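You operate a simulated robot arm through the tools that you are given. There is no shell and no other tool. Be economical: measure what you need, move in short steps, check, and stop when the job is done.

The job below is to be done with a simulated robot arm. You get a single attempt, and the scene is never put back.

## Task
Restock the cup wells with the yellow cup and the red cup.
Fine: each cup nests in the well of its size; close the clear cover again. Where these are worked on the way, their far stop is far enough and under half their travel is too little: clear cover.

The check looks at the end state, three seconds after you hand in, the way a careful person would. Anything else that was tipped, shoved, dropped, spilled or broken makes it a failure. Lids that push on must go on centred and level and be pressed home; caps that screw on are set level and turned clockwise until they are tight.

## Robot
A 6-joint arm with a fingered hand, fixed in place. Base frame: the origin is at the foot of the arm, x ahead of it, y to its left, z up; the work surface is at about z = 880. Lengths are in mm, angles in degrees, forces in N, time in s.
With the tool pointing down near the work surface it reaches from about 360 to 940 mm from the base axis. Its first joint turns from -166.0 to 166.0 degrees. Payload 5 kg.
The tool frame sits at the grasp point between the pads (the TCP): z along the fingers, y along the line on which they close. The tips reach 37 mm beyond it. Largest opening 124 mm; the body of the gripper starts 43 mm behind the TCP. The gripper is a hand of 3 fingers: y runs from the thumb to the fingers, the wrist lies at [-21, -125, -215] in the tool frame.
Orientation is that of the tool frame in the base frame, as a unit quaternion [x, y, z, w]. With the fingers straight down and the wrist toward the robot, the tool's x, y and z point along [0, 1, 0], [1, 0, 0] and [0, 0, -1] of the base frame.

## Interface
- The arm moves only by the tool move_arm. Its argument "increments" is a list of rows, each an object (a shift or turn left out is 0) with "offset": the shift along the base's x, y, z in units of 150 mm (1.0 is 150 mm), a list of three; "turn": the turn, a rotation vector about the base's x, y, z in units of 60 degrees (1.0 is 60 degrees), a list of three. In form: [{"offset": [tx, ty, tz], "turn": [wx, wy, wz]}, ...]. A call has 1 to 20 rows; each row is the pose to reach, as a shift and turn from the pose commanded when the call began. A call with a number of a shift or a turn outside -1 to 1 is refused whole. Each row takes 0.2 s and may step no farther than 50 mm and 8.6 degrees from the row before; otherwise, the whole call is refused. A pose out of reach is approached as far as the arm can. The call stops where the force on the tool passes 40 N (or 10 N more than at its start, if that is more) or the arm is blocked; 0.2 s more then pass. In this call time passes only in rows, and 0.2 s behind the last. The reply holds the time, the measured pose of the TCP, the force on the tool along the base axes, the opening and the grip force, in the units named above and with some noise, with the torque about the TCP (base axes, N m) and any sound that the robot's microphone picked up.
- Cameras (640 x 400 px; columns grow to the right, rows downward): "scene" is fixed at [219, -648.5, 1658.3]; the picture's right is [0.97, -0.26, 0.00], its down [-0.13, -0.49, -0.86] and it looks along [0.23, 0.83, -0.51] (base axes); focal length 351 px, centre (320, 200). "wrist" rides on the gripper at [72, -104, -154] in the tool frame; the picture's right is [-0.83, 0.26, -0.49], its down [-0.51, -0.72, 0.47] and it looks along [-0.23, 0.64, 0.73] (tool axes); focal length 243 px, centre (320, 200). There is no depth. A picture from a camera that has moved, and an enlarged one, comes with that camera's place and axes in the base frame and with its lens.
- grab_frame(camera): a new picture of that camera. The clock stands still meanwhile.
- set_fingers(index, middle, thumb_bend, thumb_turn): sets how far each is bent, from 0 (flat) to 1 (curled in); at 0.3 the hand is open as for a grip, at 0.7 the pads meet at the TCP. One left out holds its place. A second passes; each finger stops where it meets its share of the squeeze, and holds until it gets a number again. It is the only way to open and close the hand. It gives what a move gives, with no picture; readings hold the bend of each and the force on the fingers (four entries, about 0 where the hand has none), thumb and palm. thumb_turn goes from beside the hand (0) to across from the fingers (1), as for a grip.
- zoom(camera, box): a new picture of the part [left, top, right, bottom] of that camera's present view, enlarged. The clock stands still meanwhile.
- job_done(): hands the job in; it is judged then, once.

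Go step by step. Nothing tells you positions but the pictures and the camera data: compare them with the known pose of the tool, close in by small moves and look again before you grip or let go. The budget is 120 turns and 84 pictures, counting those below and the enlarged ones. Unless the task says otherwise, let go and move clear before handing in, and close with one line.

The tools are called after ">>>" as a command line: name --argument value ..., lists and objects as JSON in quotes. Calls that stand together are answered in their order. move_arm: Moves the arm, as the interface text tells. Its arguments: {"type":"object","properties":{"increments":{"type":"array"}},"required":["increments"]} The other tools are called the same way: set_fingers (index, middle, thumb_bend, thumb_turn) moves the fingers one by one; grab_frame (camera) takes a picture; zoom (camera, box) takes an enlarged picture of a part of a camera's view; job_done () hands the job in.

At the start:

```text
t: 0.0
eef_pos: [693.6, 270.7, 1152.4]
orientation: [0.706, 0.708, 0.001, 0.001]
wrist_force: [-1.4, -0.2, 0.0]
wrist_torque: [0.0, 0.02, -0.03]
grip_width: 123.5
finger_force: 0.0
shape: jaw
bend: [0.3, 0.3, 0.3, 0.98]
finger forces: [0.1, 0.0, 0.1, 0.0, 0.1, 0.0]
```

scene: 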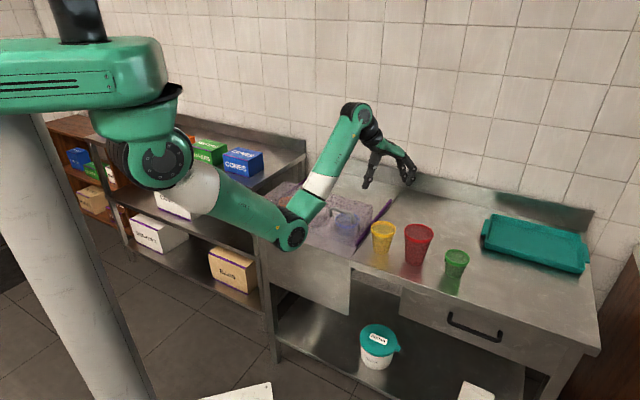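
wrist: 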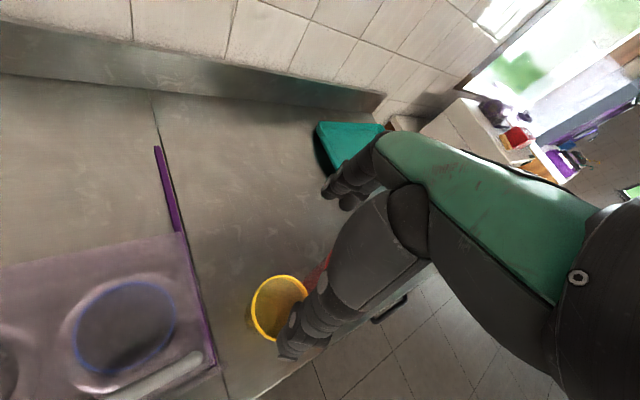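

I see three cups (yellow, red, green) on the bench, and a clear cover over the wells to their left. I'll look closer before moving.

>>> zoom --camera "scene" --box '[250, 160, 490, 310]'

>>> zoom --camera "wrist" --box '[0, 120, 340, 400]'

```text
2.67 times, centred on (370, 235) of scene
camera zoom: at [219.0, -648.5, 1658.3], right [0.97, -0.26, 0.0], down [-0.13, -0.49, -0.86], along [0.23, 0.83, -0.51], focal length 936 px, centre (187, 107)
```

zoom: 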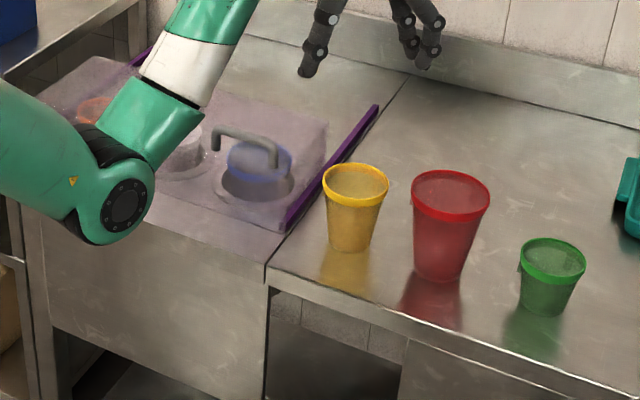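

```text
1.43 times, centred on (170, 260) of wrist
camera zoom: at [588.7, 342.2, 1306.3], right [0.26, -0.83, 0.49], down [-0.72, -0.51, -0.47], along [0.64, -0.23, -0.73], focal length 347 px, centre (534, 114)
```

zoom: 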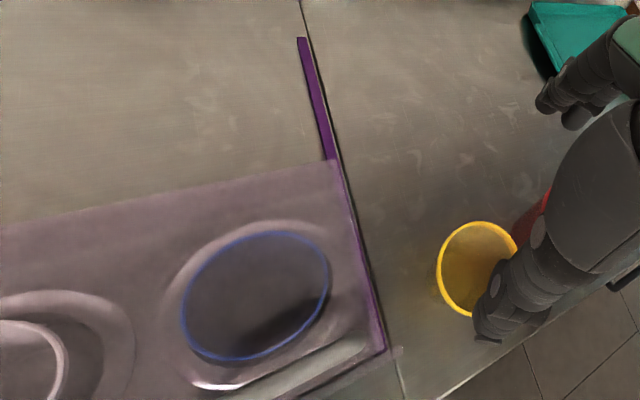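

The bench is turned about 45° to the base. The cover runs on purple rails toward the back and has a handle on top. I'll move the hand back and turn it 45° to see the wells.

>>> move_arm --increments '[{"offset": [-0.17, 0.1, 0], "turn": [0, 0, 0.125]}, {"offset": [-0.33, 0.2, 0], "turn": [0, 0, 0.25]}, {"offset": [-0.5, 0.3, 0], "turn": [0, 0, 0.375]}, {"offset": [-0.67, 0.4, 0], "turn": [0, 0, 0.5]}, {"offset": [-0.83, 0.5, 0], "turn": [0, 0, 0.625]}, {"offset": [-1, 0.6, 0], "turn": [0, 0, 0.75]}]'

>>> move_arm --increments '[{"offset": [-0.25, 0, 0.1]}, {"offset": [-0.5, 0, 0.2]}, {"offset": [-0.75, 0, 0.3]}, {"offset": [-1, 0, 0.3]}]'

>>> grab_frame --camera "wrist"

>>> grab_frame --camera "scene"

```text
t: 1.4
eef_pos: [541.7, 360.6, 1154.3]
orientation: [0.381, 0.925, 0.0, -0.001]
wrist_force: [0.6, 0.2, -0.4]
wrist_torque: [-0.02, 0.01, 0.02]
grip_width: 123.7
finger_force: 0.0
shape: jaw
bend: [0.3, 0.3, 0.3, 0.98]
finger forces: [0.1, 0.0, 0.1, 0.0, 0.1, 0.1]
```

```text
t: 2.4
eef_pos: [420.5, 378.1, 1133.2]
orientation: [0.381, 0.924, 0.006, 0.002]
wrist_force: [-0.3, 0.9, -0.2]
wrist_torque: [-0.02, 0.04, 0.01]
grip_width: 123.6
finger_force: 0.1
shape: jaw
bend: [0.3, 0.3, 0.3, 0.98]
finger forces: [0.0, 0.0, 0.1, 0.0, 0.0, 0.0]
out of reach, approached as far as the arm can: row 1, 2, 3, 4
```

```text
79 pictures are left
camera wrist: at [294.2, 353.8, 1285.7], right [0.77, -0.41, 0.5], down [-0.15, -0.86, -0.48], along [0.62, 0.3, -0.72], focal length 243 px, centre (320, 200)
```

wrist: 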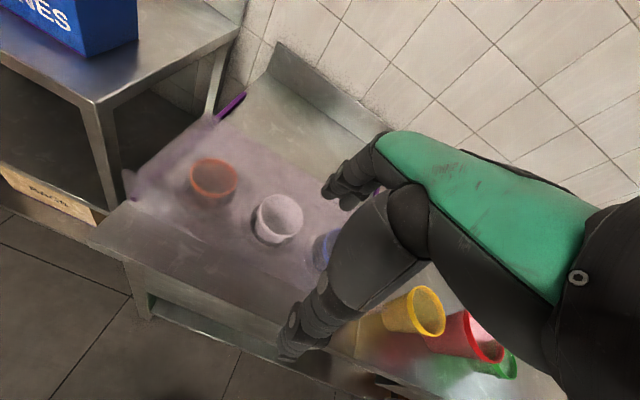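

```text
78 pictures are left
```

scene: 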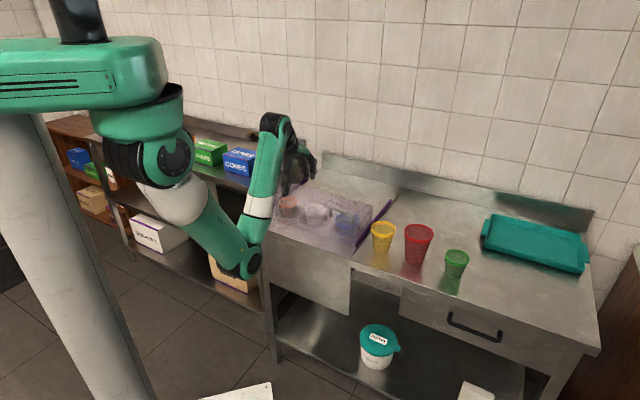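

>>> zoom --camera "scene" --box '[260, 170, 400, 260]'

>>> zoom --camera "wrist" --box '[100, 80, 400, 290]'

```text
4.44 times, centred on (330, 215) of scene
camera zoom: at [219.0, -648.5, 1658.3], right [0.97, -0.26, 0.0], down [-0.13, -0.49, -0.86], along [0.23, 0.83, -0.51], focal length 1560 px, centre (276, 133)
```

zoom: 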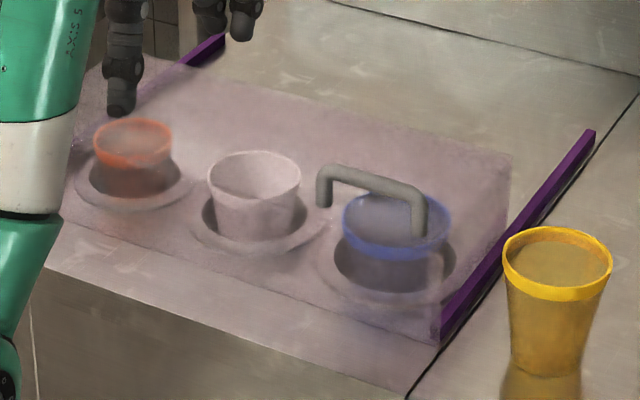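

```text
1.90 times, centred on (250, 185) of wrist
camera zoom: at [294.2, 353.8, 1285.7], right [0.77, -0.41, 0.5], down [-0.15, -0.86, -0.48], along [0.62, 0.3, -0.72], focal length 462 px, centre (453, 229)
```

zoom: 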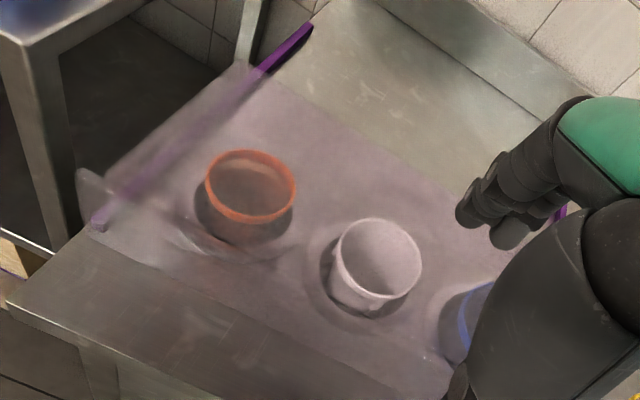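

The wells hold orange, white and blue cups. By rim size, red (about 96 mm) matches blue, yellow (about 83 mm) matches white, and green matches orange. I'll bring the hand above the handle next.

>>> move_arm --increments '[{"offset": [0.25, 0, 0]}, {"offset": [0.5, 0, -0.1]}, {"offset": [0.75, 0.1, -0.2]}, {"offset": [1, 0.15, -0.3]}]'

>>> grab_frame --camera "wrist"

>>> zoom --camera "scene" --box '[260, 130, 420, 250]'

```text
t: 3.4
eef_pos: [571.3, 402.7, 1086.2]
orientation: [0.382, 0.924, 0.001, 0.001]
wrist_force: [-1.1, -0.8, 0.5]
wrist_torque: [0.0, -0.02, -0.01]
grip_width: 123.9
finger_force: 0.1
shape: jaw
bend: [0.3, 0.3, 0.3, 0.98]
finger forces: [0.0, 0.0, 0.0, 0.0, 0.0, 0.0]
```

```text
75 pictures are left
camera wrist: at [445.5, 379.8, 1240.8], right [0.77, -0.4, 0.49], down [-0.15, -0.87, -0.47], along [0.62, 0.29, -0.73], focal length 243 px, centre (320, 200)
```

wrist: 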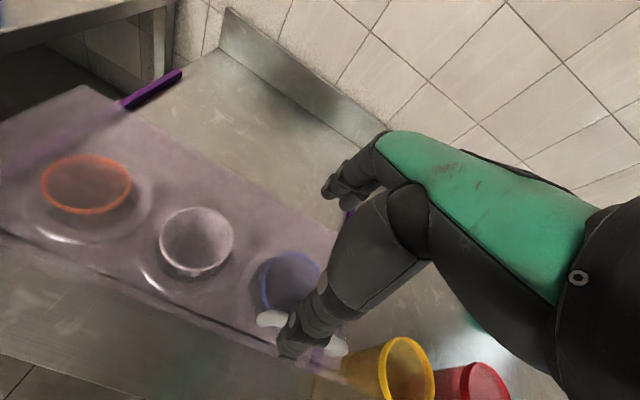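

```text
3.33 times, centred on (340, 190) of scene
camera zoom: at [219.0, -648.5, 1658.3], right [0.97, -0.26, 0.0], down [-0.13, -0.49, -0.86], along [0.23, 0.83, -0.51], focal length 1170 px, centre (253, 233)
```

zoom: 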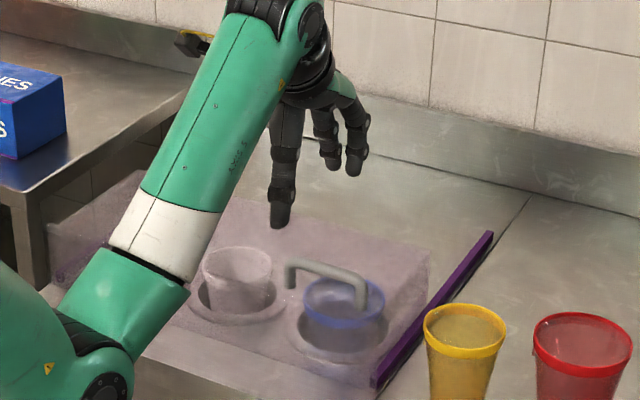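

The two views put the handle bar at about (570, 339, 986), running parallel to the bench front. I'll go above it and check before descending.

>>> move_arm --increments '[{"offset": [0, -0.2, 0]}, {"offset": [0, -0.42, -0.1]}, {"offset": [0, -0.42, -0.25]}]'

>>> grab_frame --camera "wrist"

>>> zoom --camera "scene" --box '[260, 130, 420, 250]'

```text
t: 4.2
eef_pos: [570.5, 343.1, 1048.2]
orientation: [0.382, 0.924, 0.001, 0.001]
wrist_force: [0.3, 0.0, 0.4]
wrist_torque: [-0.01, 0.0, 0.02]
grip_width: 123.7
finger_force: 0.0
shape: jaw
bend: [0.3, 0.3, 0.3, 0.98]
finger forces: [0.0, 0.0, 0.0, 0.0, 0.0, 0.0]
```

```text
73 pictures are left
camera wrist: at [446.1, 318.9, 1202.0], right [0.77, -0.4, 0.49], down [-0.15, -0.87, -0.47], along [0.62, 0.29, -0.73], focal length 243 px, centre (320, 200)
```

wrist: 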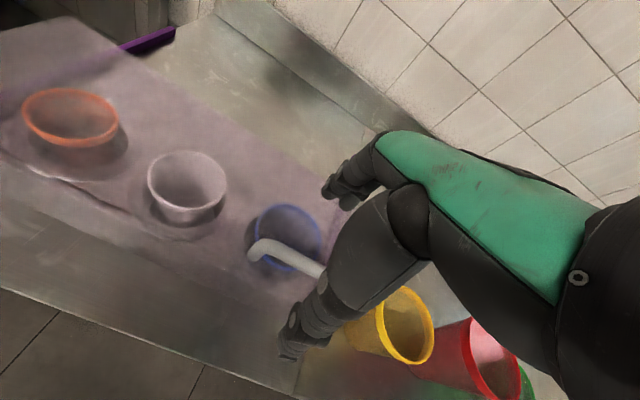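

```text
3.33 times, centred on (340, 190) of scene
camera zoom: at [219.0, -648.5, 1658.3], right [0.97, -0.26, 0.0], down [-0.13, -0.49, -0.86], along [0.23, 0.83, -0.51], focal length 1170 px, centre (253, 233)
```

zoom: 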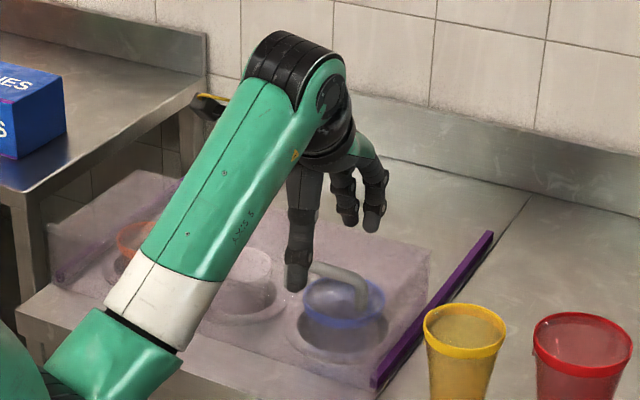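

The bar is centred under the open hand. I'll descend until it sits between thumb and fingers.

>>> move_arm --increments '[{"offset": [0, 0, -0.1]}, {"offset": [0, 0, -0.2]}, {"offset": [0, 0, -0.3]}]'

>>> grab_frame --camera "wrist"

>>> zoom --camera "scene" --box '[290, 160, 390, 240]'

```text
t: 5.0
eef_pos: [571.3, 343.9, 1005.1]
orientation: [0.381, 0.924, 0.001, 0.001]
wrist_force: [-0.1, 0.9, -0.5]
wrist_torque: [-0.03, -0.01, 0.01]
grip_width: 123.8
finger_force: 0.0
shape: jaw
bend: [0.3, 0.3, 0.3, 0.98]
finger forces: [0.0, 0.0, 0.1, 0.1, 0.0, 0.0]
```

```text
71 pictures are left
camera wrist: at [446.0, 319.0, 1158.4], right [0.77, -0.4, 0.49], down [-0.15, -0.87, -0.47], along [0.62, 0.29, -0.73], focal length 243 px, centre (320, 200)
```

wrist: 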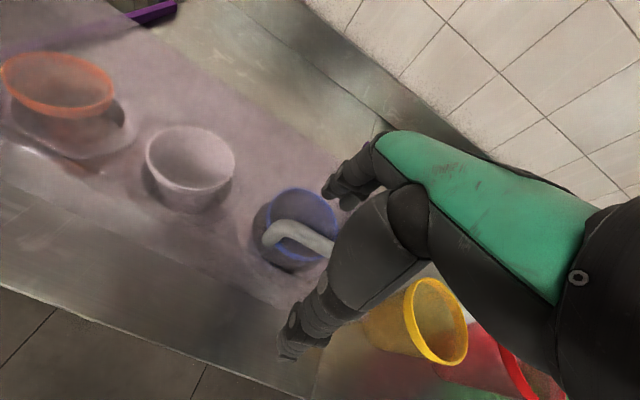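

```text
5.00 times, centred on (340, 200) of scene
camera zoom: at [219.0, -648.5, 1658.3], right [0.97, -0.26, 0.0], down [-0.13, -0.49, -0.86], along [0.23, 0.83, -0.51], focal length 1755 px, centre (220, 200)
```

zoom: 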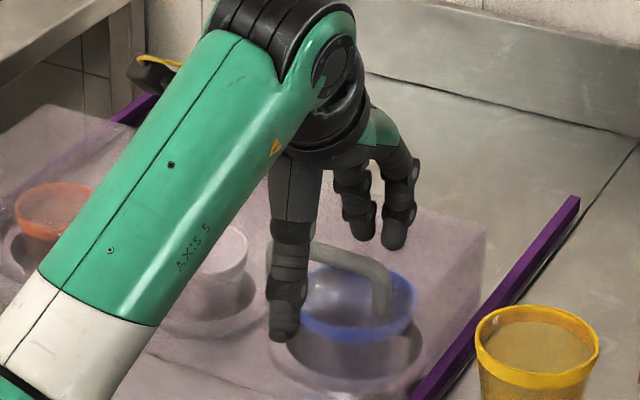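

The bar is between the fingers. I'll close around it.

>>> set_fingers --index 0.68 --middle 0.68 --thumb_bend 0.68

>>> grab_frame --camera "wrist"

>>> zoom --camera "scene" --box '[290, 160, 390, 240]'

```text
t: 6.0
eef_pos: [570.7, 342.5, 1004.7]
orientation: [0.382, 0.924, 0.001, 0.0]
wrist_force: [-0.2, -0.6, 11.3]
wrist_torque: [-0.07, 0.18, 0.02]
grip_width: 13.7
finger_force: 6.2
shape: fingers
bend: [0.68, 0.68, 0.68, 0.98]
finger forces: [3.0, 0.0, 0.0, 0.0, 8.6, 0.0]
```

```text
69 pictures are left
camera wrist: at [445.7, 318.8, 1158.8], right [0.77, -0.4, 0.49], down [-0.15, -0.87, -0.47], along [0.62, 0.29, -0.73], focal length 243 px, centre (320, 200)
```

wrist: 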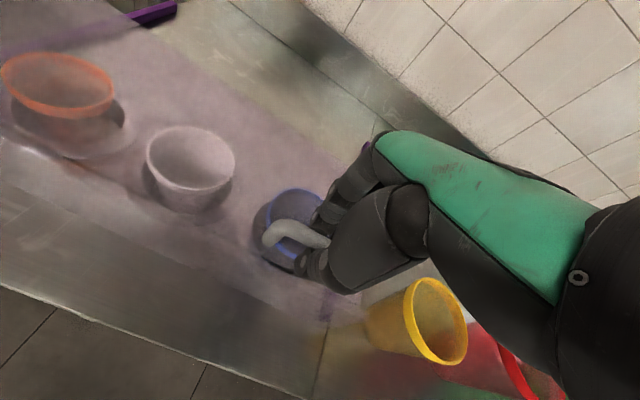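

```text
5.00 times, centred on (340, 200) of scene
camera zoom: at [219.0, -648.5, 1658.3], right [0.97, -0.26, 0.0], down [-0.13, -0.49, -0.86], along [0.23, 0.83, -0.51], focal length 1755 px, centre (220, 200)
```

zoom: 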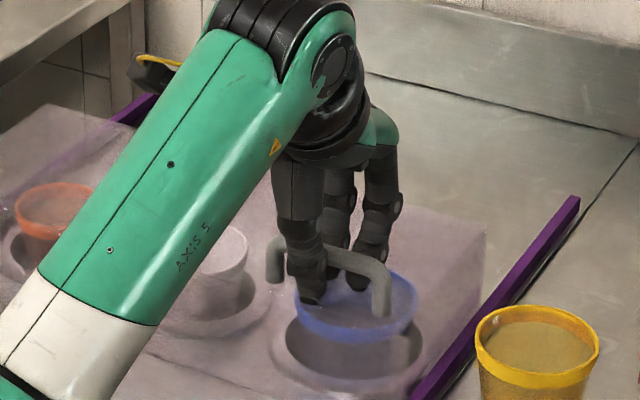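

The handle is held between thumb and fingers. I'll slide it toward the back along the rails.

>>> move_arm --increments '[{"offset": [0.047, 0.047, 0.01]}, {"offset": [0.094, 0.094, 0.01]}, {"offset": [0.14, 0.14, 0.01]}, {"offset": [0.19, 0.19, 0.01]}]'

>>> zoom --camera "scene" --box '[260, 140, 420, 260]'

```text
t: 7.0
eef_pos: [598.1, 370.7, 1005.1]
orientation: [0.382, 0.924, -0.001, 0.001]
wrist_force: [0.4, -0.2, 1.5]
wrist_torque: [-0.03, 0.02, -0.01]
grip_width: 14.1
finger_force: 0.7
shape: fingers
bend: [0.68, 0.68, 0.67, 0.98]
finger forces: [0.0, 0.0, 0.1, 0.0, 2.2, 0.0]
```

```text
3.33 times, centred on (340, 200) of scene
camera zoom: at [219.0, -648.5, 1658.3], right [0.97, -0.26, 0.0], down [-0.13, -0.49, -0.86], along [0.23, 0.83, -0.51], focal length 1170 px, centre (253, 200)
```

zoom: 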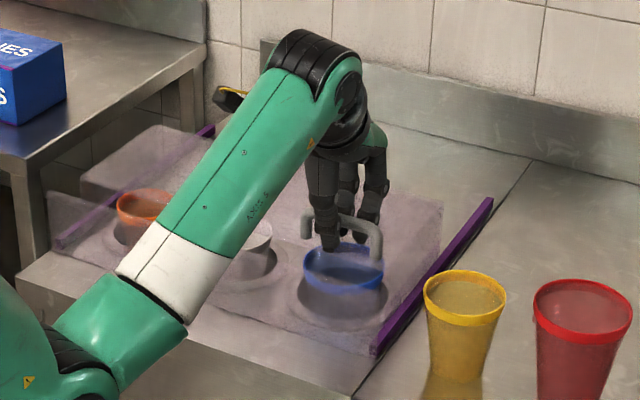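

It slides freely. I'll continue toward the far stop.

>>> move_arm --increments '[{"offset": [0.1, 0.1, 0]}, {"offset": [0.2, 0.2, 0]}, {"offset": [0.3, 0.3, 0]}, {"offset": [0.4, 0.4, 0]}, {"offset": [0.5, 0.5, 0]}, {"offset": [0.6, 0.6, 0]}]'

>>> zoom --camera "scene" --box '[260, 140, 420, 260]'

```text
t: 8.4
eef_pos: [689.0, 460.7, 1004.7]
orientation: [0.382, 0.924, 0.001, 0.001]
wrist_force: [-0.5, -1.5, 0.3]
wrist_torque: [0.0, -0.03, 0.0]
grip_width: 14.0
finger_force: 0.2
shape: fingers
bend: [0.68, 0.68, 0.67, 0.98]
finger forces: [0.1, 0.1, 0.1, 0.0, 1.0, 0.1]
```

```text
3.33 times, centred on (340, 200) of scene
camera zoom: at [219.0, -648.5, 1658.3], right [0.97, -0.26, 0.0], down [-0.13, -0.49, -0.86], along [0.23, 0.83, -0.51], focal length 1170 px, centre (253, 200)
```

zoom: 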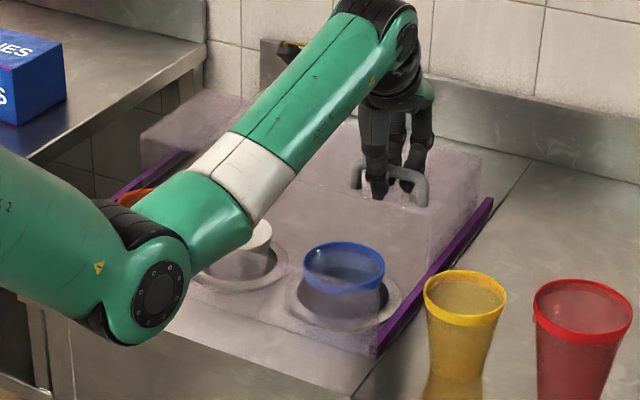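

The cover's front edge is clear of the blue cup. I'll go on to the stop.

>>> move_arm --increments '[{"offset": [0.07, 0.07, 0]}, {"offset": [0.14, 0.14, 0]}, {"offset": [0.21, 0.21, 0]}, {"offset": [0.28, 0.28, 0]}]'

>>> zoom --camera "scene" --box '[260, 140, 420, 260]'

```text
t: 9.4
eef_pos: [726.4, 498.0, 1007.0]
orientation: [0.381, 0.925, -0.003, -0.002]
wrist_force: [-25.7, -22.7, 18.3]
wrist_torque: [-0.59, 0.77, 0.15]
grip_width: 47.3
finger_force: 19.8
shape: fingers
bend: [0.68, 0.68, 0.54, 0.96]
finger forces: [0.0, 0.0, 0.0, 0.0, 39.0, 0.0]
stopped in row 4: the force on the tool passed its limit at 43 N (the readings are from after the stop); the commanded pose is now the measured one
```

```text
3.33 times, centred on (340, 200) of scene
camera zoom: at [219.0, -648.5, 1658.3], right [0.97, -0.26, 0.0], down [-0.13, -0.49, -0.86], along [0.23, 0.83, -0.51], focal length 1170 px, centre (253, 200)
```

zoom: 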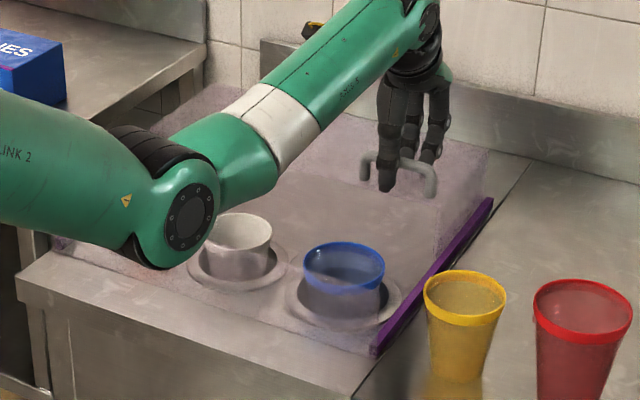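

The far stop is reached. I'll release the handle and rise.

>>> set_fingers --index 0.3 --middle 0.3 --thumb_bend 0.3

>>> move_arm --increments '[{"offset": [0, 0, 0.2]}, {"offset": [0, 0, 0.4]}, {"offset": [0, -0.25, 0.7]}, {"offset": [-0.1, -0.5, 1]}, {"offset": [-0.3, -0.7, 1]}, {"offset": [-0.5, -0.9, 1]}]'

>>> grab_frame --camera "wrist"

>>> zoom --camera "scene" --box '[260, 150, 500, 300]'

```text
t: 10.4
eef_pos: [728.2, 499.6, 1005.9]
orientation: [0.382, 0.924, -0.002, -0.002]
wrist_force: [0.5, -0.3, 0.4]
wrist_torque: [-0.01, -0.01, 0.0]
grip_width: 128.4
finger_force: 0.0
shape: fingers
bend: [0.3, 0.3, 0.3, 0.97]
finger forces: [0.0, 0.0, 0.0, 0.1, 0.1, 0.0]
```

```text
refused: row 3 steps farther than a row can; nothing moved
```

```text
64 pictures are left
camera wrist: at [604.0, 477.0, 1160.0], right [0.77, -0.4, 0.49], down [-0.15, -0.87, -0.47], along [0.61, 0.29, -0.73], focal length 243 px, centre (320, 200)
```

wrist: 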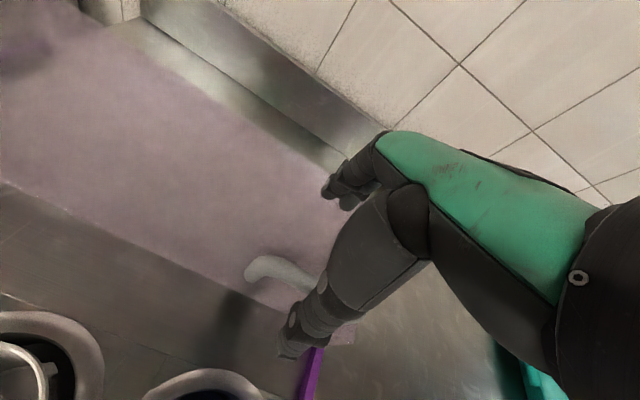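

```text
2.67 times, centred on (380, 225) of scene
camera zoom: at [219.0, -648.5, 1658.3], right [0.97, -0.26, 0.0], down [-0.13, -0.49, -0.86], along [0.23, 0.83, -0.51], focal length 936 px, centre (160, 133)
```

zoom: 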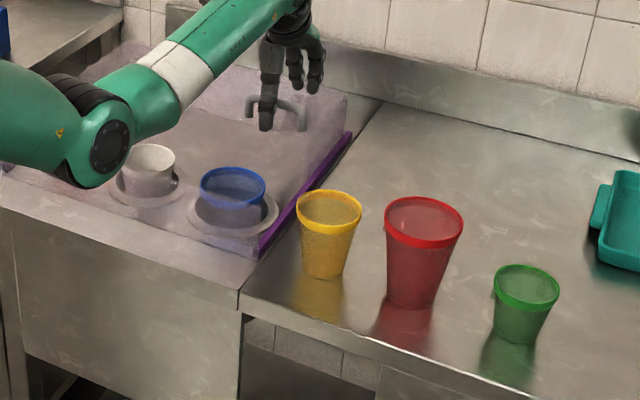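

The cover is clear of the wells. I'll rise and travel toward the yellow cup.

>>> move_arm --increments '[{"offset": [0, 0, 0.3]}, {"offset": [0, 0, 0.6]}, {"offset": [0, -0.25, 0.75]}, {"offset": [-0.05, -0.5, 0.9]}, {"offset": [-0.1, -0.75, 1]}, {"offset": [-0.15, -1, 1]}]'

>>> move_arm --increments '[{"offset": [-0.05, -0.25, 0]}, {"offset": [-0.1, -0.5, -0.1]}, {"offset": [-0.15, -0.75, -0.2]}]'

>>> grab_frame --camera "wrist"

>>> grab_frame --camera "scene"

```text
t: 11.8
eef_pos: [707.0, 349.5, 1155.4]
orientation: [0.38, 0.925, -0.004, -0.001]
wrist_force: [-1.8, -0.2, -0.1]
wrist_torque: [0.01, -0.01, 0.0]
grip_width: 128.6
finger_force: 0.0
shape: fingers
bend: [0.3, 0.3, 0.3, 0.97]
finger forces: [0.0, 0.0, 0.0, 0.0, 0.0, 0.1]
```

```text
t: 12.6
eef_pos: [680.7, 236.8, 1125.3]
orientation: [0.381, 0.924, -0.002, -0.001]
wrist_force: [0.0, 0.1, 0.0]
wrist_torque: [-0.02, 0.01, 0.0]
grip_width: 128.7
finger_force: 0.1
shape: fingers
bend: [0.3, 0.3, 0.3, 0.97]
finger forces: [0.0, 0.0, 0.0, 0.1, 0.1, 0.0]
```

```text
62 pictures are left
camera wrist: at [557.9, 214.4, 1280.9], right [0.77, -0.4, 0.49], down [-0.15, -0.87, -0.47], along [0.61, 0.29, -0.73], focal length 243 px, centre (320, 200)
```

wrist: 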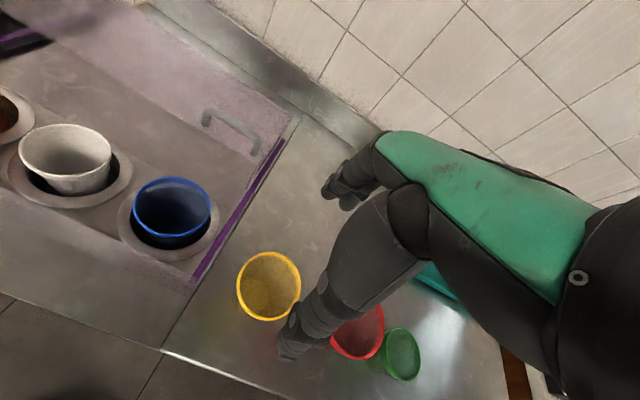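

```text
61 pictures are left
```

scene: 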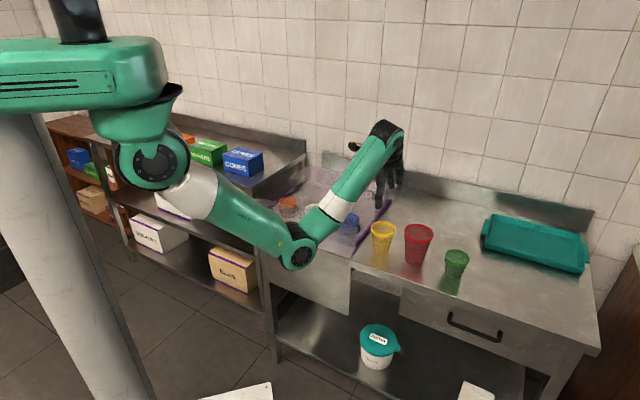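

Rim sizes confirm it: blue is about 97 mm (red), white about 86 mm (yellow). The yellow cup's axis is near (681, 234), so I'll descend partway and look again.

>>> move_arm --increments '[{"offset": [0.0, -0.02, -0.25]}, {"offset": [0.0, -0.02, -0.5]}]'

>>> grab_frame --camera "wrist"

>>> zoom --camera "scene" --box '[320, 170, 480, 290]'

```text
t: 13.2
eef_pos: [680.8, 234.4, 1052.1]
orientation: [0.382, 0.924, -0.001, 0.0]
wrist_force: [0.6, 0.1, 0.0]
wrist_torque: [-0.02, -0.01, 0.02]
grip_width: 128.7
finger_force: 0.0
shape: fingers
bend: [0.3, 0.3, 0.3, 0.97]
finger forces: [0.1, 0.0, 0.0, 0.0, 0.0, 0.0]
```

```text
60 pictures are left
camera wrist: at [556.8, 211.6, 1206.3], right [0.77, -0.4, 0.49], down [-0.15, -0.87, -0.47], along [0.62, 0.29, -0.73], focal length 243 px, centre (320, 200)
```

wrist: 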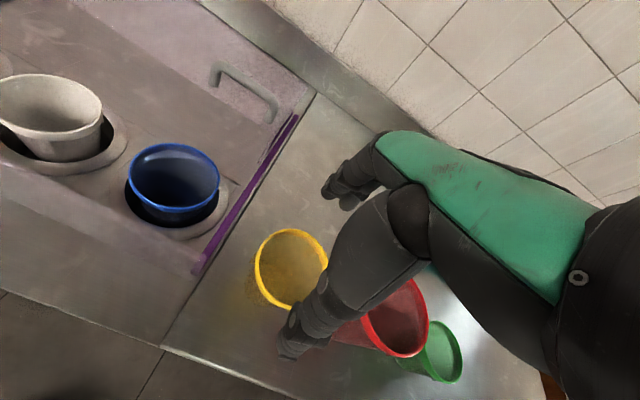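

```text
3.33 times, centred on (400, 230) of scene
camera zoom: at [219.0, -648.5, 1658.3], right [0.97, -0.26, 0.0], down [-0.13, -0.49, -0.86], along [0.23, 0.83, -0.51], focal length 1170 px, centre (53, 100)
```

zoom: 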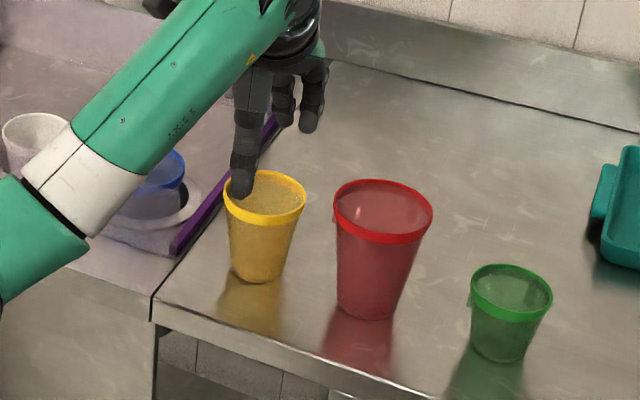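

The cup is centred under the hand. I'll descend so the fingertips go just below its rim.

>>> move_arm --increments '[{"offset": [-0.01, 0, -0.15]}, {"offset": [-0.01, 0, -0.3]}, {"offset": [-0.01, 0, -0.45]}]'

>>> grab_frame --camera "wrist"

>>> zoom --camera "scene" --box '[340, 190, 440, 265]'

```text
t: 14.0
eef_pos: [681.2, 235.7, 984.0]
orientation: [0.382, 0.924, -0.002, -0.001]
wrist_force: [0.1, -0.6, -0.3]
wrist_torque: [-0.02, 0.0, 0.02]
grip_width: 128.5
finger_force: 0.0
shape: fingers
bend: [0.3, 0.3, 0.3, 0.97]
finger forces: [0.1, 0.0, 0.1, 0.0, 0.0, 0.0]
```

```text
58 pictures are left
camera wrist: at [557.4, 212.9, 1138.3], right [0.77, -0.4, 0.49], down [-0.15, -0.87, -0.47], along [0.61, 0.29, -0.73], focal length 243 px, centre (320, 200)
```

wrist: 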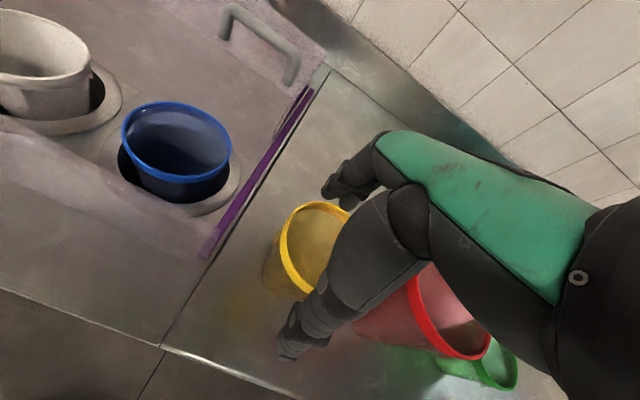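

```text
5.33 times, centred on (390, 228) of scene
camera zoom: at [219.0, -648.5, 1658.3], right [0.97, -0.26, 0.0], down [-0.13, -0.49, -0.86], along [0.23, 0.83, -0.51], focal length 1872 px, centre (-53, 53)
```

zoom: 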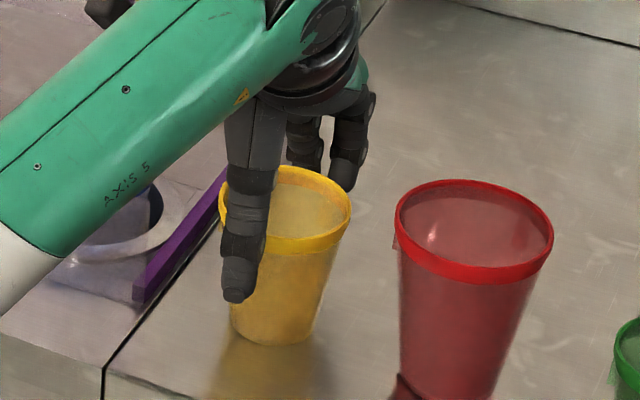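

Thumb and fingers straddle the cup. I'll close gently.

>>> set_fingers --index 0.5 --middle 0.5 --thumb_bend 0.5

>>> grab_frame --camera "wrist"

>>> zoom --camera "scene" --box '[340, 190, 440, 265]'

```text
t: 15.0
eef_pos: [681.5, 236.4, 983.3]
orientation: [0.382, 0.924, -0.003, 0.0]
wrist_force: [-0.6, -0.4, 0.5]
wrist_torque: [0.0, -0.02, -0.02]
grip_width: 82.5
finger_force: 8.1
shape: fingers
bend: [0.46, 0.48, 0.46, 0.97]
finger forces: [5.4, 3.2, 0.1, 0.1, 8.3, 0.0]
```

```text
56 pictures are left
camera wrist: at [557.5, 212.9, 1138.7], right [0.77, -0.4, 0.49], down [-0.15, -0.87, -0.47], along [0.61, 0.29, -0.73], focal length 243 px, centre (320, 200)
```

wrist: 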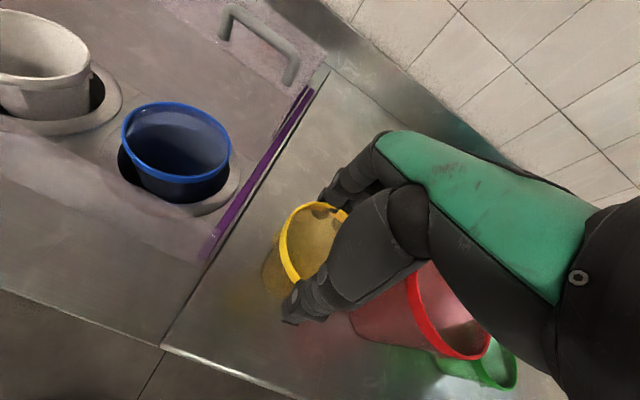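

```text
5.33 times, centred on (390, 228) of scene
camera zoom: at [219.0, -648.5, 1658.3], right [0.97, -0.26, 0.0], down [-0.13, -0.49, -0.86], along [0.23, 0.83, -0.51], focal length 1872 px, centre (-53, 53)
```

zoom: 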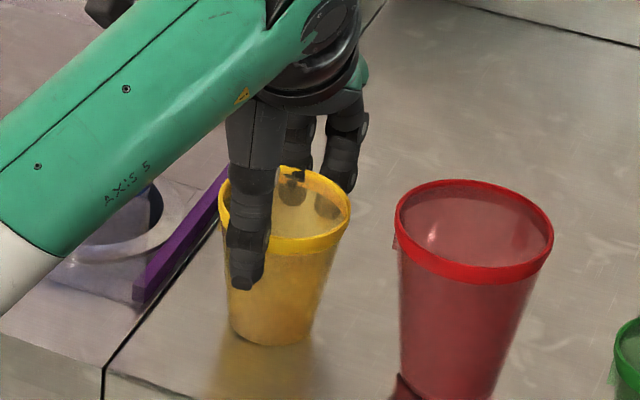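

All three fingers hold the cup near its rim with about 8 N. I'll test-lift it.

>>> move_arm --increments '[{"offset": [0, 0, 0.07]}, {"offset": [0, 0, 0.15]}, {"offset": [0, 0, 0.25]}]'

>>> zoom --camera "scene" --box '[340, 180, 440, 255]'

```text
t: 15.8
eef_pos: [683.4, 236.4, 1020.6]
orientation: [0.382, 0.924, -0.003, -0.001]
wrist_force: [0.7, 0.0, -0.4]
wrist_torque: [0.01, -0.02, -0.04]
grip_width: 82.4
finger_force: 8.1
shape: fingers
bend: [0.46, 0.48, 0.46, 0.97]
finger forces: [5.4, 2.9, 0.0, 0.1, 8.3, 0.0]
```

```text
5.33 times, centred on (390, 218) of scene
camera zoom: at [219.0, -648.5, 1658.3], right [0.97, -0.26, 0.0], down [-0.13, -0.49, -0.86], along [0.23, 0.83, -0.51], focal length 1872 px, centre (-53, 107)
```

zoom: 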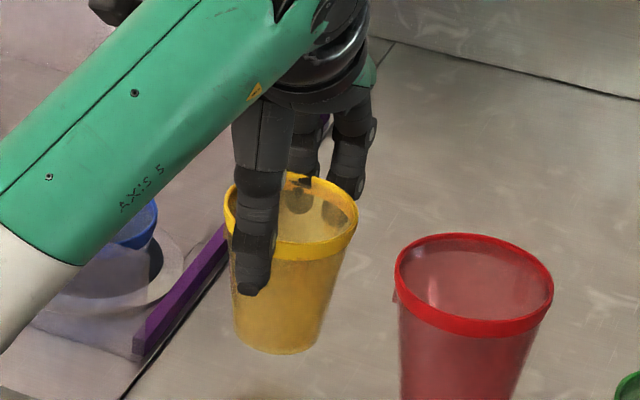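

The cup came up level and secure. I'll carry it high over to the white cup's well.

>>> move_arm --increments '[{"offset": [0, 0, 0.25]}, {"offset": [0, 0, 0.5]}, {"offset": [-0.13, 0.2, 0.5]}, {"offset": [-0.26, 0.4, 0.5]}, {"offset": [-0.39, 0.6, 0.5]}, {"offset": [-0.52, 0.8, 0.5]}, {"offset": [-0.65, 1.0, 0.5]}]'

>>> move_arm --increments '[{"offset": [-0.16, 0.21, 0]}, {"offset": [-0.32, 0.42, 0]}, {"offset": [-0.48, 0.63, 0]}]'

>>> grab_frame --camera "wrist"

>>> zoom --camera "scene" --box '[260, 140, 420, 260]'

```text
t: 17.4
eef_pos: [586.0, 386.3, 1096.3]
orientation: [0.382, 0.924, -0.002, -0.001]
wrist_force: [-0.1, -0.2, 0.4]
wrist_torque: [0.0, 0.03, 0.02]
grip_width: 82.6
finger_force: 8.7
shape: fingers
bend: [0.46, 0.48, 0.46, 0.97]
finger forces: [5.2, 3.0, 0.0, 0.0, 8.1, 0.0]
```

```text
t: 18.2
eef_pos: [512.2, 479.3, 1096.8]
orientation: [0.382, 0.924, -0.003, -0.001]
wrist_force: [0.6, -0.7, 0.2]
wrist_torque: [0.06, -0.02, 0.0]
grip_width: 82.3
finger_force: 7.7
shape: fingers
bend: [0.46, 0.48, 0.46, 0.97]
finger forces: [5.2, 2.9, 0.1, 0.1, 8.0, 0.0]
```

```text
53 pictures are left
camera wrist: at [388.5, 456.1, 1251.1], right [0.77, -0.4, 0.49], down [-0.15, -0.87, -0.47], along [0.61, 0.29, -0.73], focal length 243 px, centre (320, 200)
```

wrist: 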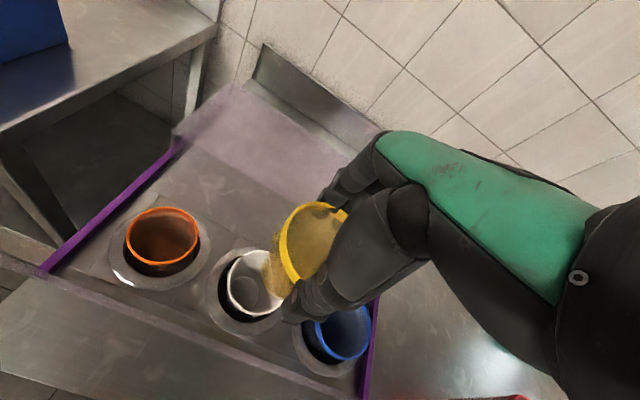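

```text
3.33 times, centred on (340, 200) of scene
camera zoom: at [219.0, -648.5, 1658.3], right [0.97, -0.26, 0.0], down [-0.13, -0.49, -0.86], along [0.23, 0.83, -0.51], focal length 1170 px, centre (253, 200)
```

zoom: 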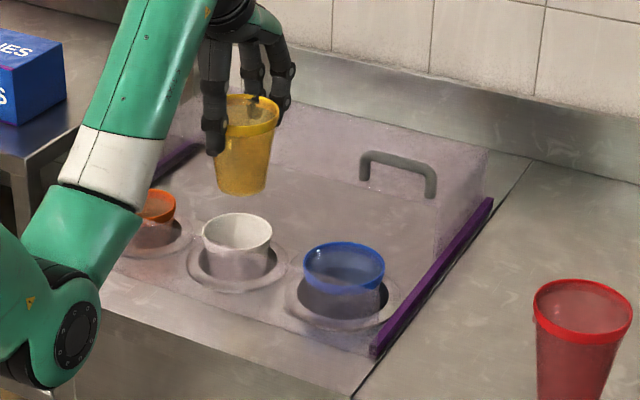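

The yellow cup is nearly over the white one. I'll lower it to just above the white rim and compare in both views.

>>> move_arm --increments '[{"offset": [-0.02, 0.06, -0.15]}, {"offset": [-0.02, 0.06, -0.31]}]'

>>> zoom --camera "wrist" --box '[180, 160, 400, 380]'

>>> zoom --camera "scene" --box '[280, 150, 380, 225]'

```text
t: 18.8
eef_pos: [510.2, 489.2, 1049.9]
orientation: [0.382, 0.924, -0.001, -0.001]
wrist_force: [-0.7, 0.2, 0.0]
wrist_torque: [-0.04, 0.01, 0.04]
grip_width: 81.9
finger_force: 7.9
shape: fingers
bend: [0.46, 0.48, 0.46, 0.97]
finger forces: [5.2, 3.1, 0.0, 0.1, 8.0, 0.0]
```

```text
1.82 times, centred on (290, 270) of wrist
camera zoom: at [385.4, 465.0, 1204.4], right [0.77, -0.4, 0.49], down [-0.15, -0.87, -0.47], along [0.61, 0.29, -0.73], focal length 441 px, centre (374, 73)
```

zoom: 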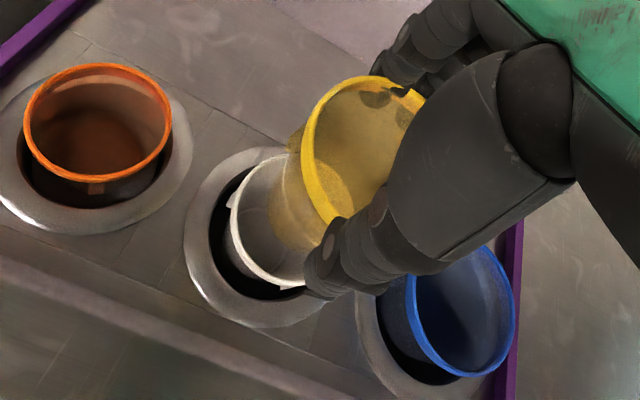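

```text
5.33 times, centred on (330, 188) of scene
camera zoom: at [219.0, -648.5, 1658.3], right [0.97, -0.26, 0.0], down [-0.13, -0.49, -0.86], along [0.23, 0.83, -0.51], focal length 1872 px, centre (267, 267)
```

zoom: 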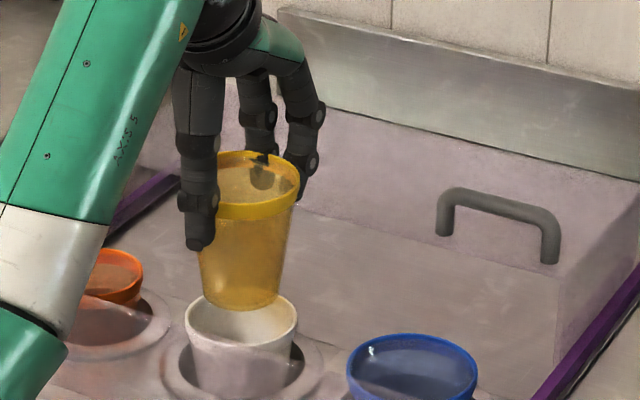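

The scene view shows them aligned. I'll lower into the white cup by 45 mm and check.

>>> move_arm --increments '[{"offset": [0, 0, -0.07]}, {"offset": [0, 0, -0.14]}, {"offset": [0, 0, -0.21]}, {"offset": [0, 0, -0.28]}]'

>>> zoom --camera "wrist" --box '[180, 160, 400, 380]'

>>> zoom --camera "scene" --box '[280, 160, 380, 235]'

```text
t: 19.8
eef_pos: [508.1, 488.5, 1006.5]
orientation: [0.383, 0.924, -0.002, -0.001]
wrist_force: [-0.1, -0.5, -0.1]
wrist_torque: [0.01, -0.03, -0.01]
grip_width: 82.1
finger_force: 8.1
shape: fingers
bend: [0.46, 0.48, 0.46, 0.97]
finger forces: [5.2, 2.9, 0.0, 0.0, 8.1, 0.0]
```

```text
1.82 times, centred on (290, 270) of wrist
camera zoom: at [384.9, 465.2, 1161.1], right [0.77, -0.4, 0.49], down [-0.15, -0.87, -0.47], along [0.61, 0.29, -0.73], focal length 441 px, centre (374, 73)
```

zoom: 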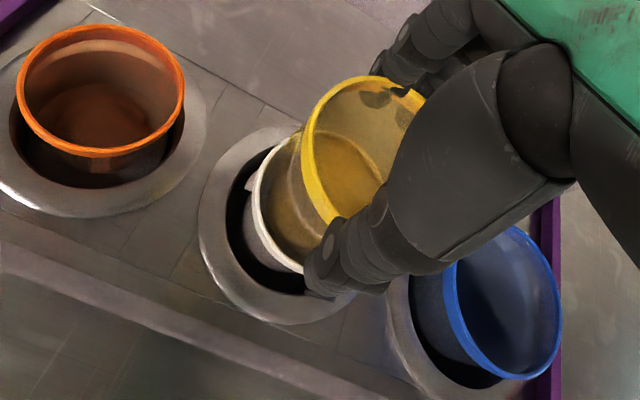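

```text
5.33 times, centred on (330, 198) of scene
camera zoom: at [219.0, -648.5, 1658.3], right [0.97, -0.26, 0.0], down [-0.13, -0.49, -0.86], along [0.23, 0.83, -0.51], focal length 1872 px, centre (267, 213)
```

zoom: 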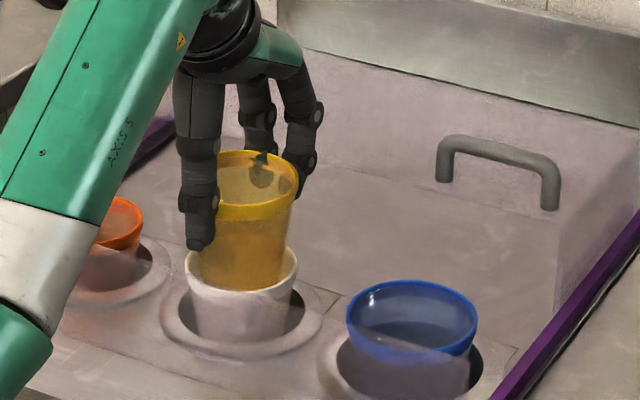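

It is nesting without contact force. I'll continue down in small steps.

>>> move_arm --increments '[{"offset": [0, 0, -0.05]}, {"offset": [0, 0, -0.1]}, {"offset": [0, 0, -0.15]}]'

>>> zoom --camera "wrist" --box '[180, 160, 400, 380]'

>>> zoom --camera "scene" --box '[280, 160, 380, 235]'

```text
t: 20.6
eef_pos: [508.9, 488.6, 985.1]
orientation: [0.381, 0.924, -0.003, 0.0]
wrist_force: [0.4, -0.1, -0.1]
wrist_torque: [0.0, 0.0, 0.03]
grip_width: 82.1
finger_force: 7.8
shape: fingers
bend: [0.46, 0.48, 0.46, 0.97]
finger forces: [5.1, 3.0, 0.0, 0.0, 8.2, 0.0]
```

```text
1.82 times, centred on (290, 270) of wrist
camera zoom: at [384.9, 465.6, 1139.2], right [0.77, -0.4, 0.49], down [-0.15, -0.87, -0.47], along [0.61, 0.29, -0.73], focal length 441 px, centre (374, 73)
```

zoom: 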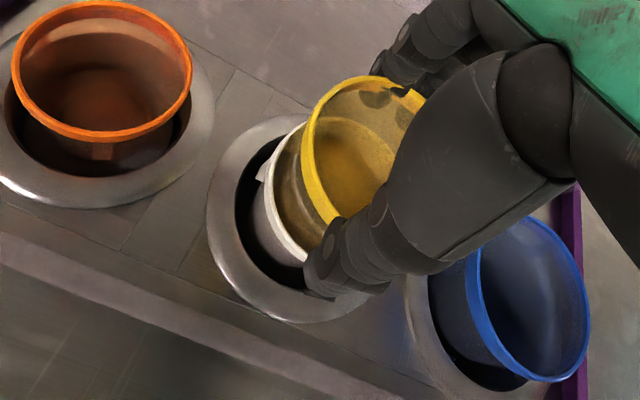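

```text
5.33 times, centred on (330, 198) of scene
camera zoom: at [219.0, -648.5, 1658.3], right [0.97, -0.26, 0.0], down [-0.13, -0.49, -0.86], along [0.23, 0.83, -0.51], focal length 1872 px, centre (267, 213)
```

zoom: 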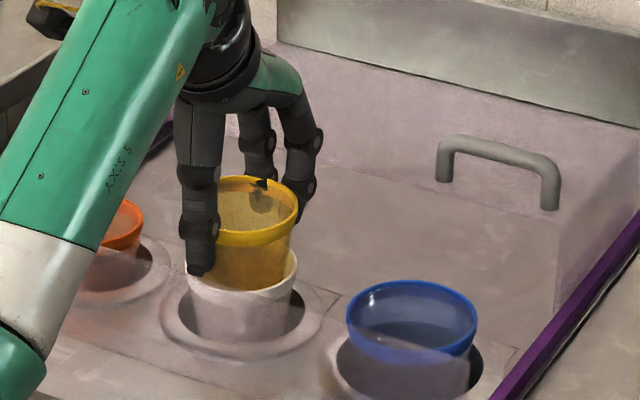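

>>> move_arm --increments '[{"offset": [0, 0, -0.03]}, {"offset": [0, 0, -0.06]}, {"offset": [0, 0, -0.09]}]'

>>> zoom --camera "scene" --box '[280, 160, 380, 235]'

```text
t: 21.4
eef_pos: [510.4, 487.7, 970.9]
orientation: [0.382, 0.924, -0.003, -0.002]
wrist_force: [-0.2, 0.0, 0.3]
wrist_torque: [-0.01, 0.0, -0.04]
grip_width: 82.4
finger_force: 7.8
shape: fingers
bend: [0.46, 0.48, 0.46, 0.97]
finger forces: [5.2, 2.9, 0.1, 0.0, 8.0, 0.0]
```

```text
5.33 times, centred on (330, 198) of scene
camera zoom: at [219.0, -648.5, 1658.3], right [0.97, -0.26, 0.0], down [-0.13, -0.49, -0.86], along [0.23, 0.83, -0.51], focal length 1872 px, centre (267, 213)
```

zoom: 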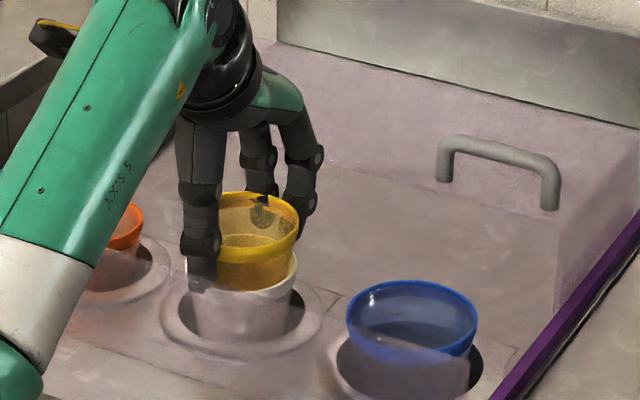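

>>> move_arm --increments '[{"offset": [0, 0, -0.03]}, {"offset": [0, 0, -0.06]}]'

>>> zoom --camera "scene" --box '[300, 180, 360, 225]'

>>> zoom --camera "wrist" --box '[180, 160, 400, 380]'

```text
t: 22.0
eef_pos: [509.8, 487.5, 961.4]
orientation: [0.383, 0.924, -0.003, -0.001]
wrist_force: [-0.2, -0.6, -0.3]
wrist_torque: [-0.04, 0.04, 0.0]
grip_width: 82.2
finger_force: 7.8
shape: fingers
bend: [0.46, 0.48, 0.46, 0.97]
finger forces: [5.2, 2.9, 0.0, 0.0, 8.1, 0.1]
```

```text
8.89 times, centred on (330, 202) of scene
camera zoom: at [219.0, -648.5, 1658.3], right [0.97, -0.26, 0.0], down [-0.13, -0.49, -0.86], along [0.23, 0.83, -0.51], focal length 3119 px, centre (231, 178)
```

zoom: 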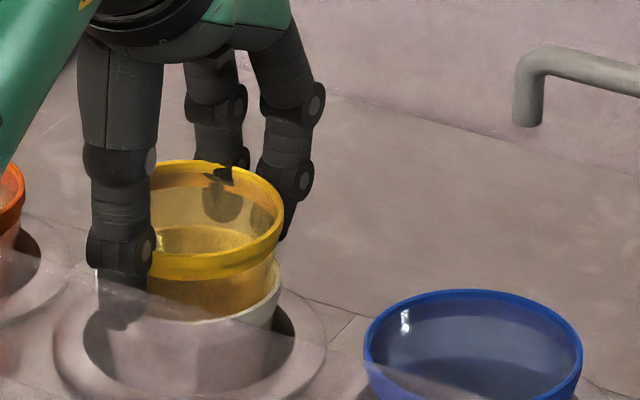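

```text
1.82 times, centred on (290, 270) of wrist
camera zoom: at [384.9, 464.8, 1116.3], right [0.77, -0.4, 0.49], down [-0.15, -0.87, -0.47], along [0.61, 0.29, -0.73], focal length 441 px, centre (374, 73)
```

zoom: 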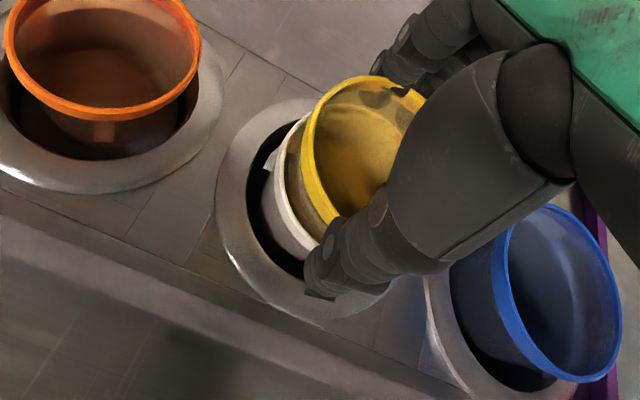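

Only about 10–15 mm remain to full nesting, with no contact yet. Continuing in tiny steps.

>>> move_arm --increments '[{"offset": [0, 0, -0.02]}, {"offset": [0, 0, -0.04]}]'

>>> move_arm --increments '[{"offset": [0, 0, -0.02]}, {"offset": [0, 0, -0.035]}]'

>>> zoom --camera "scene" --box '[300, 180, 360, 225]'

```text
t: 22.6
eef_pos: [508.9, 488.6, 956.2]
orientation: [0.382, 0.924, -0.001, -0.001]
wrist_force: [-0.7, -0.2, -0.5]
wrist_torque: [-0.02, 0.01, -0.01]
grip_width: 82.2
finger_force: 7.8
shape: fingers
bend: [0.46, 0.48, 0.46, 0.97]
finger forces: [5.2, 3.0, 0.0, 0.1, 7.9, 0.1]
```

```text
t: 23.2
eef_pos: [508.6, 487.2, 951.1]
orientation: [0.382, 0.924, -0.003, -0.001]
wrist_force: [-0.7, -0.4, -0.2]
wrist_torque: [0.01, -0.03, 0.02]
grip_width: 82.2
finger_force: 8.2
shape: fingers
bend: [0.46, 0.48, 0.46, 0.97]
finger forces: [5.2, 3.0, 0.1, 0.0, 8.1, 0.1]
```

```text
8.89 times, centred on (330, 202) of scene
camera zoom: at [219.0, -648.5, 1658.3], right [0.97, -0.26, 0.0], down [-0.13, -0.49, -0.86], along [0.23, 0.83, -0.51], focal length 3119 px, centre (231, 178)
```

zoom: 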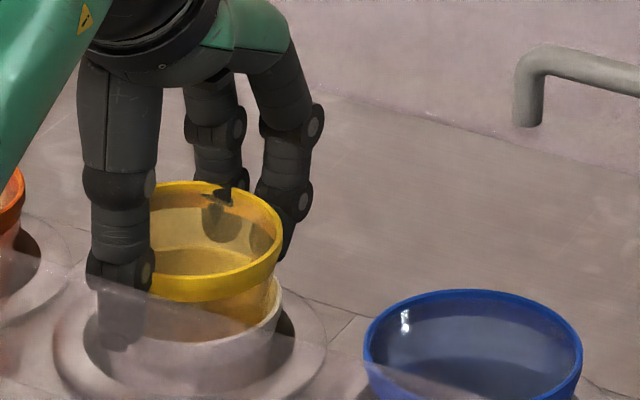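

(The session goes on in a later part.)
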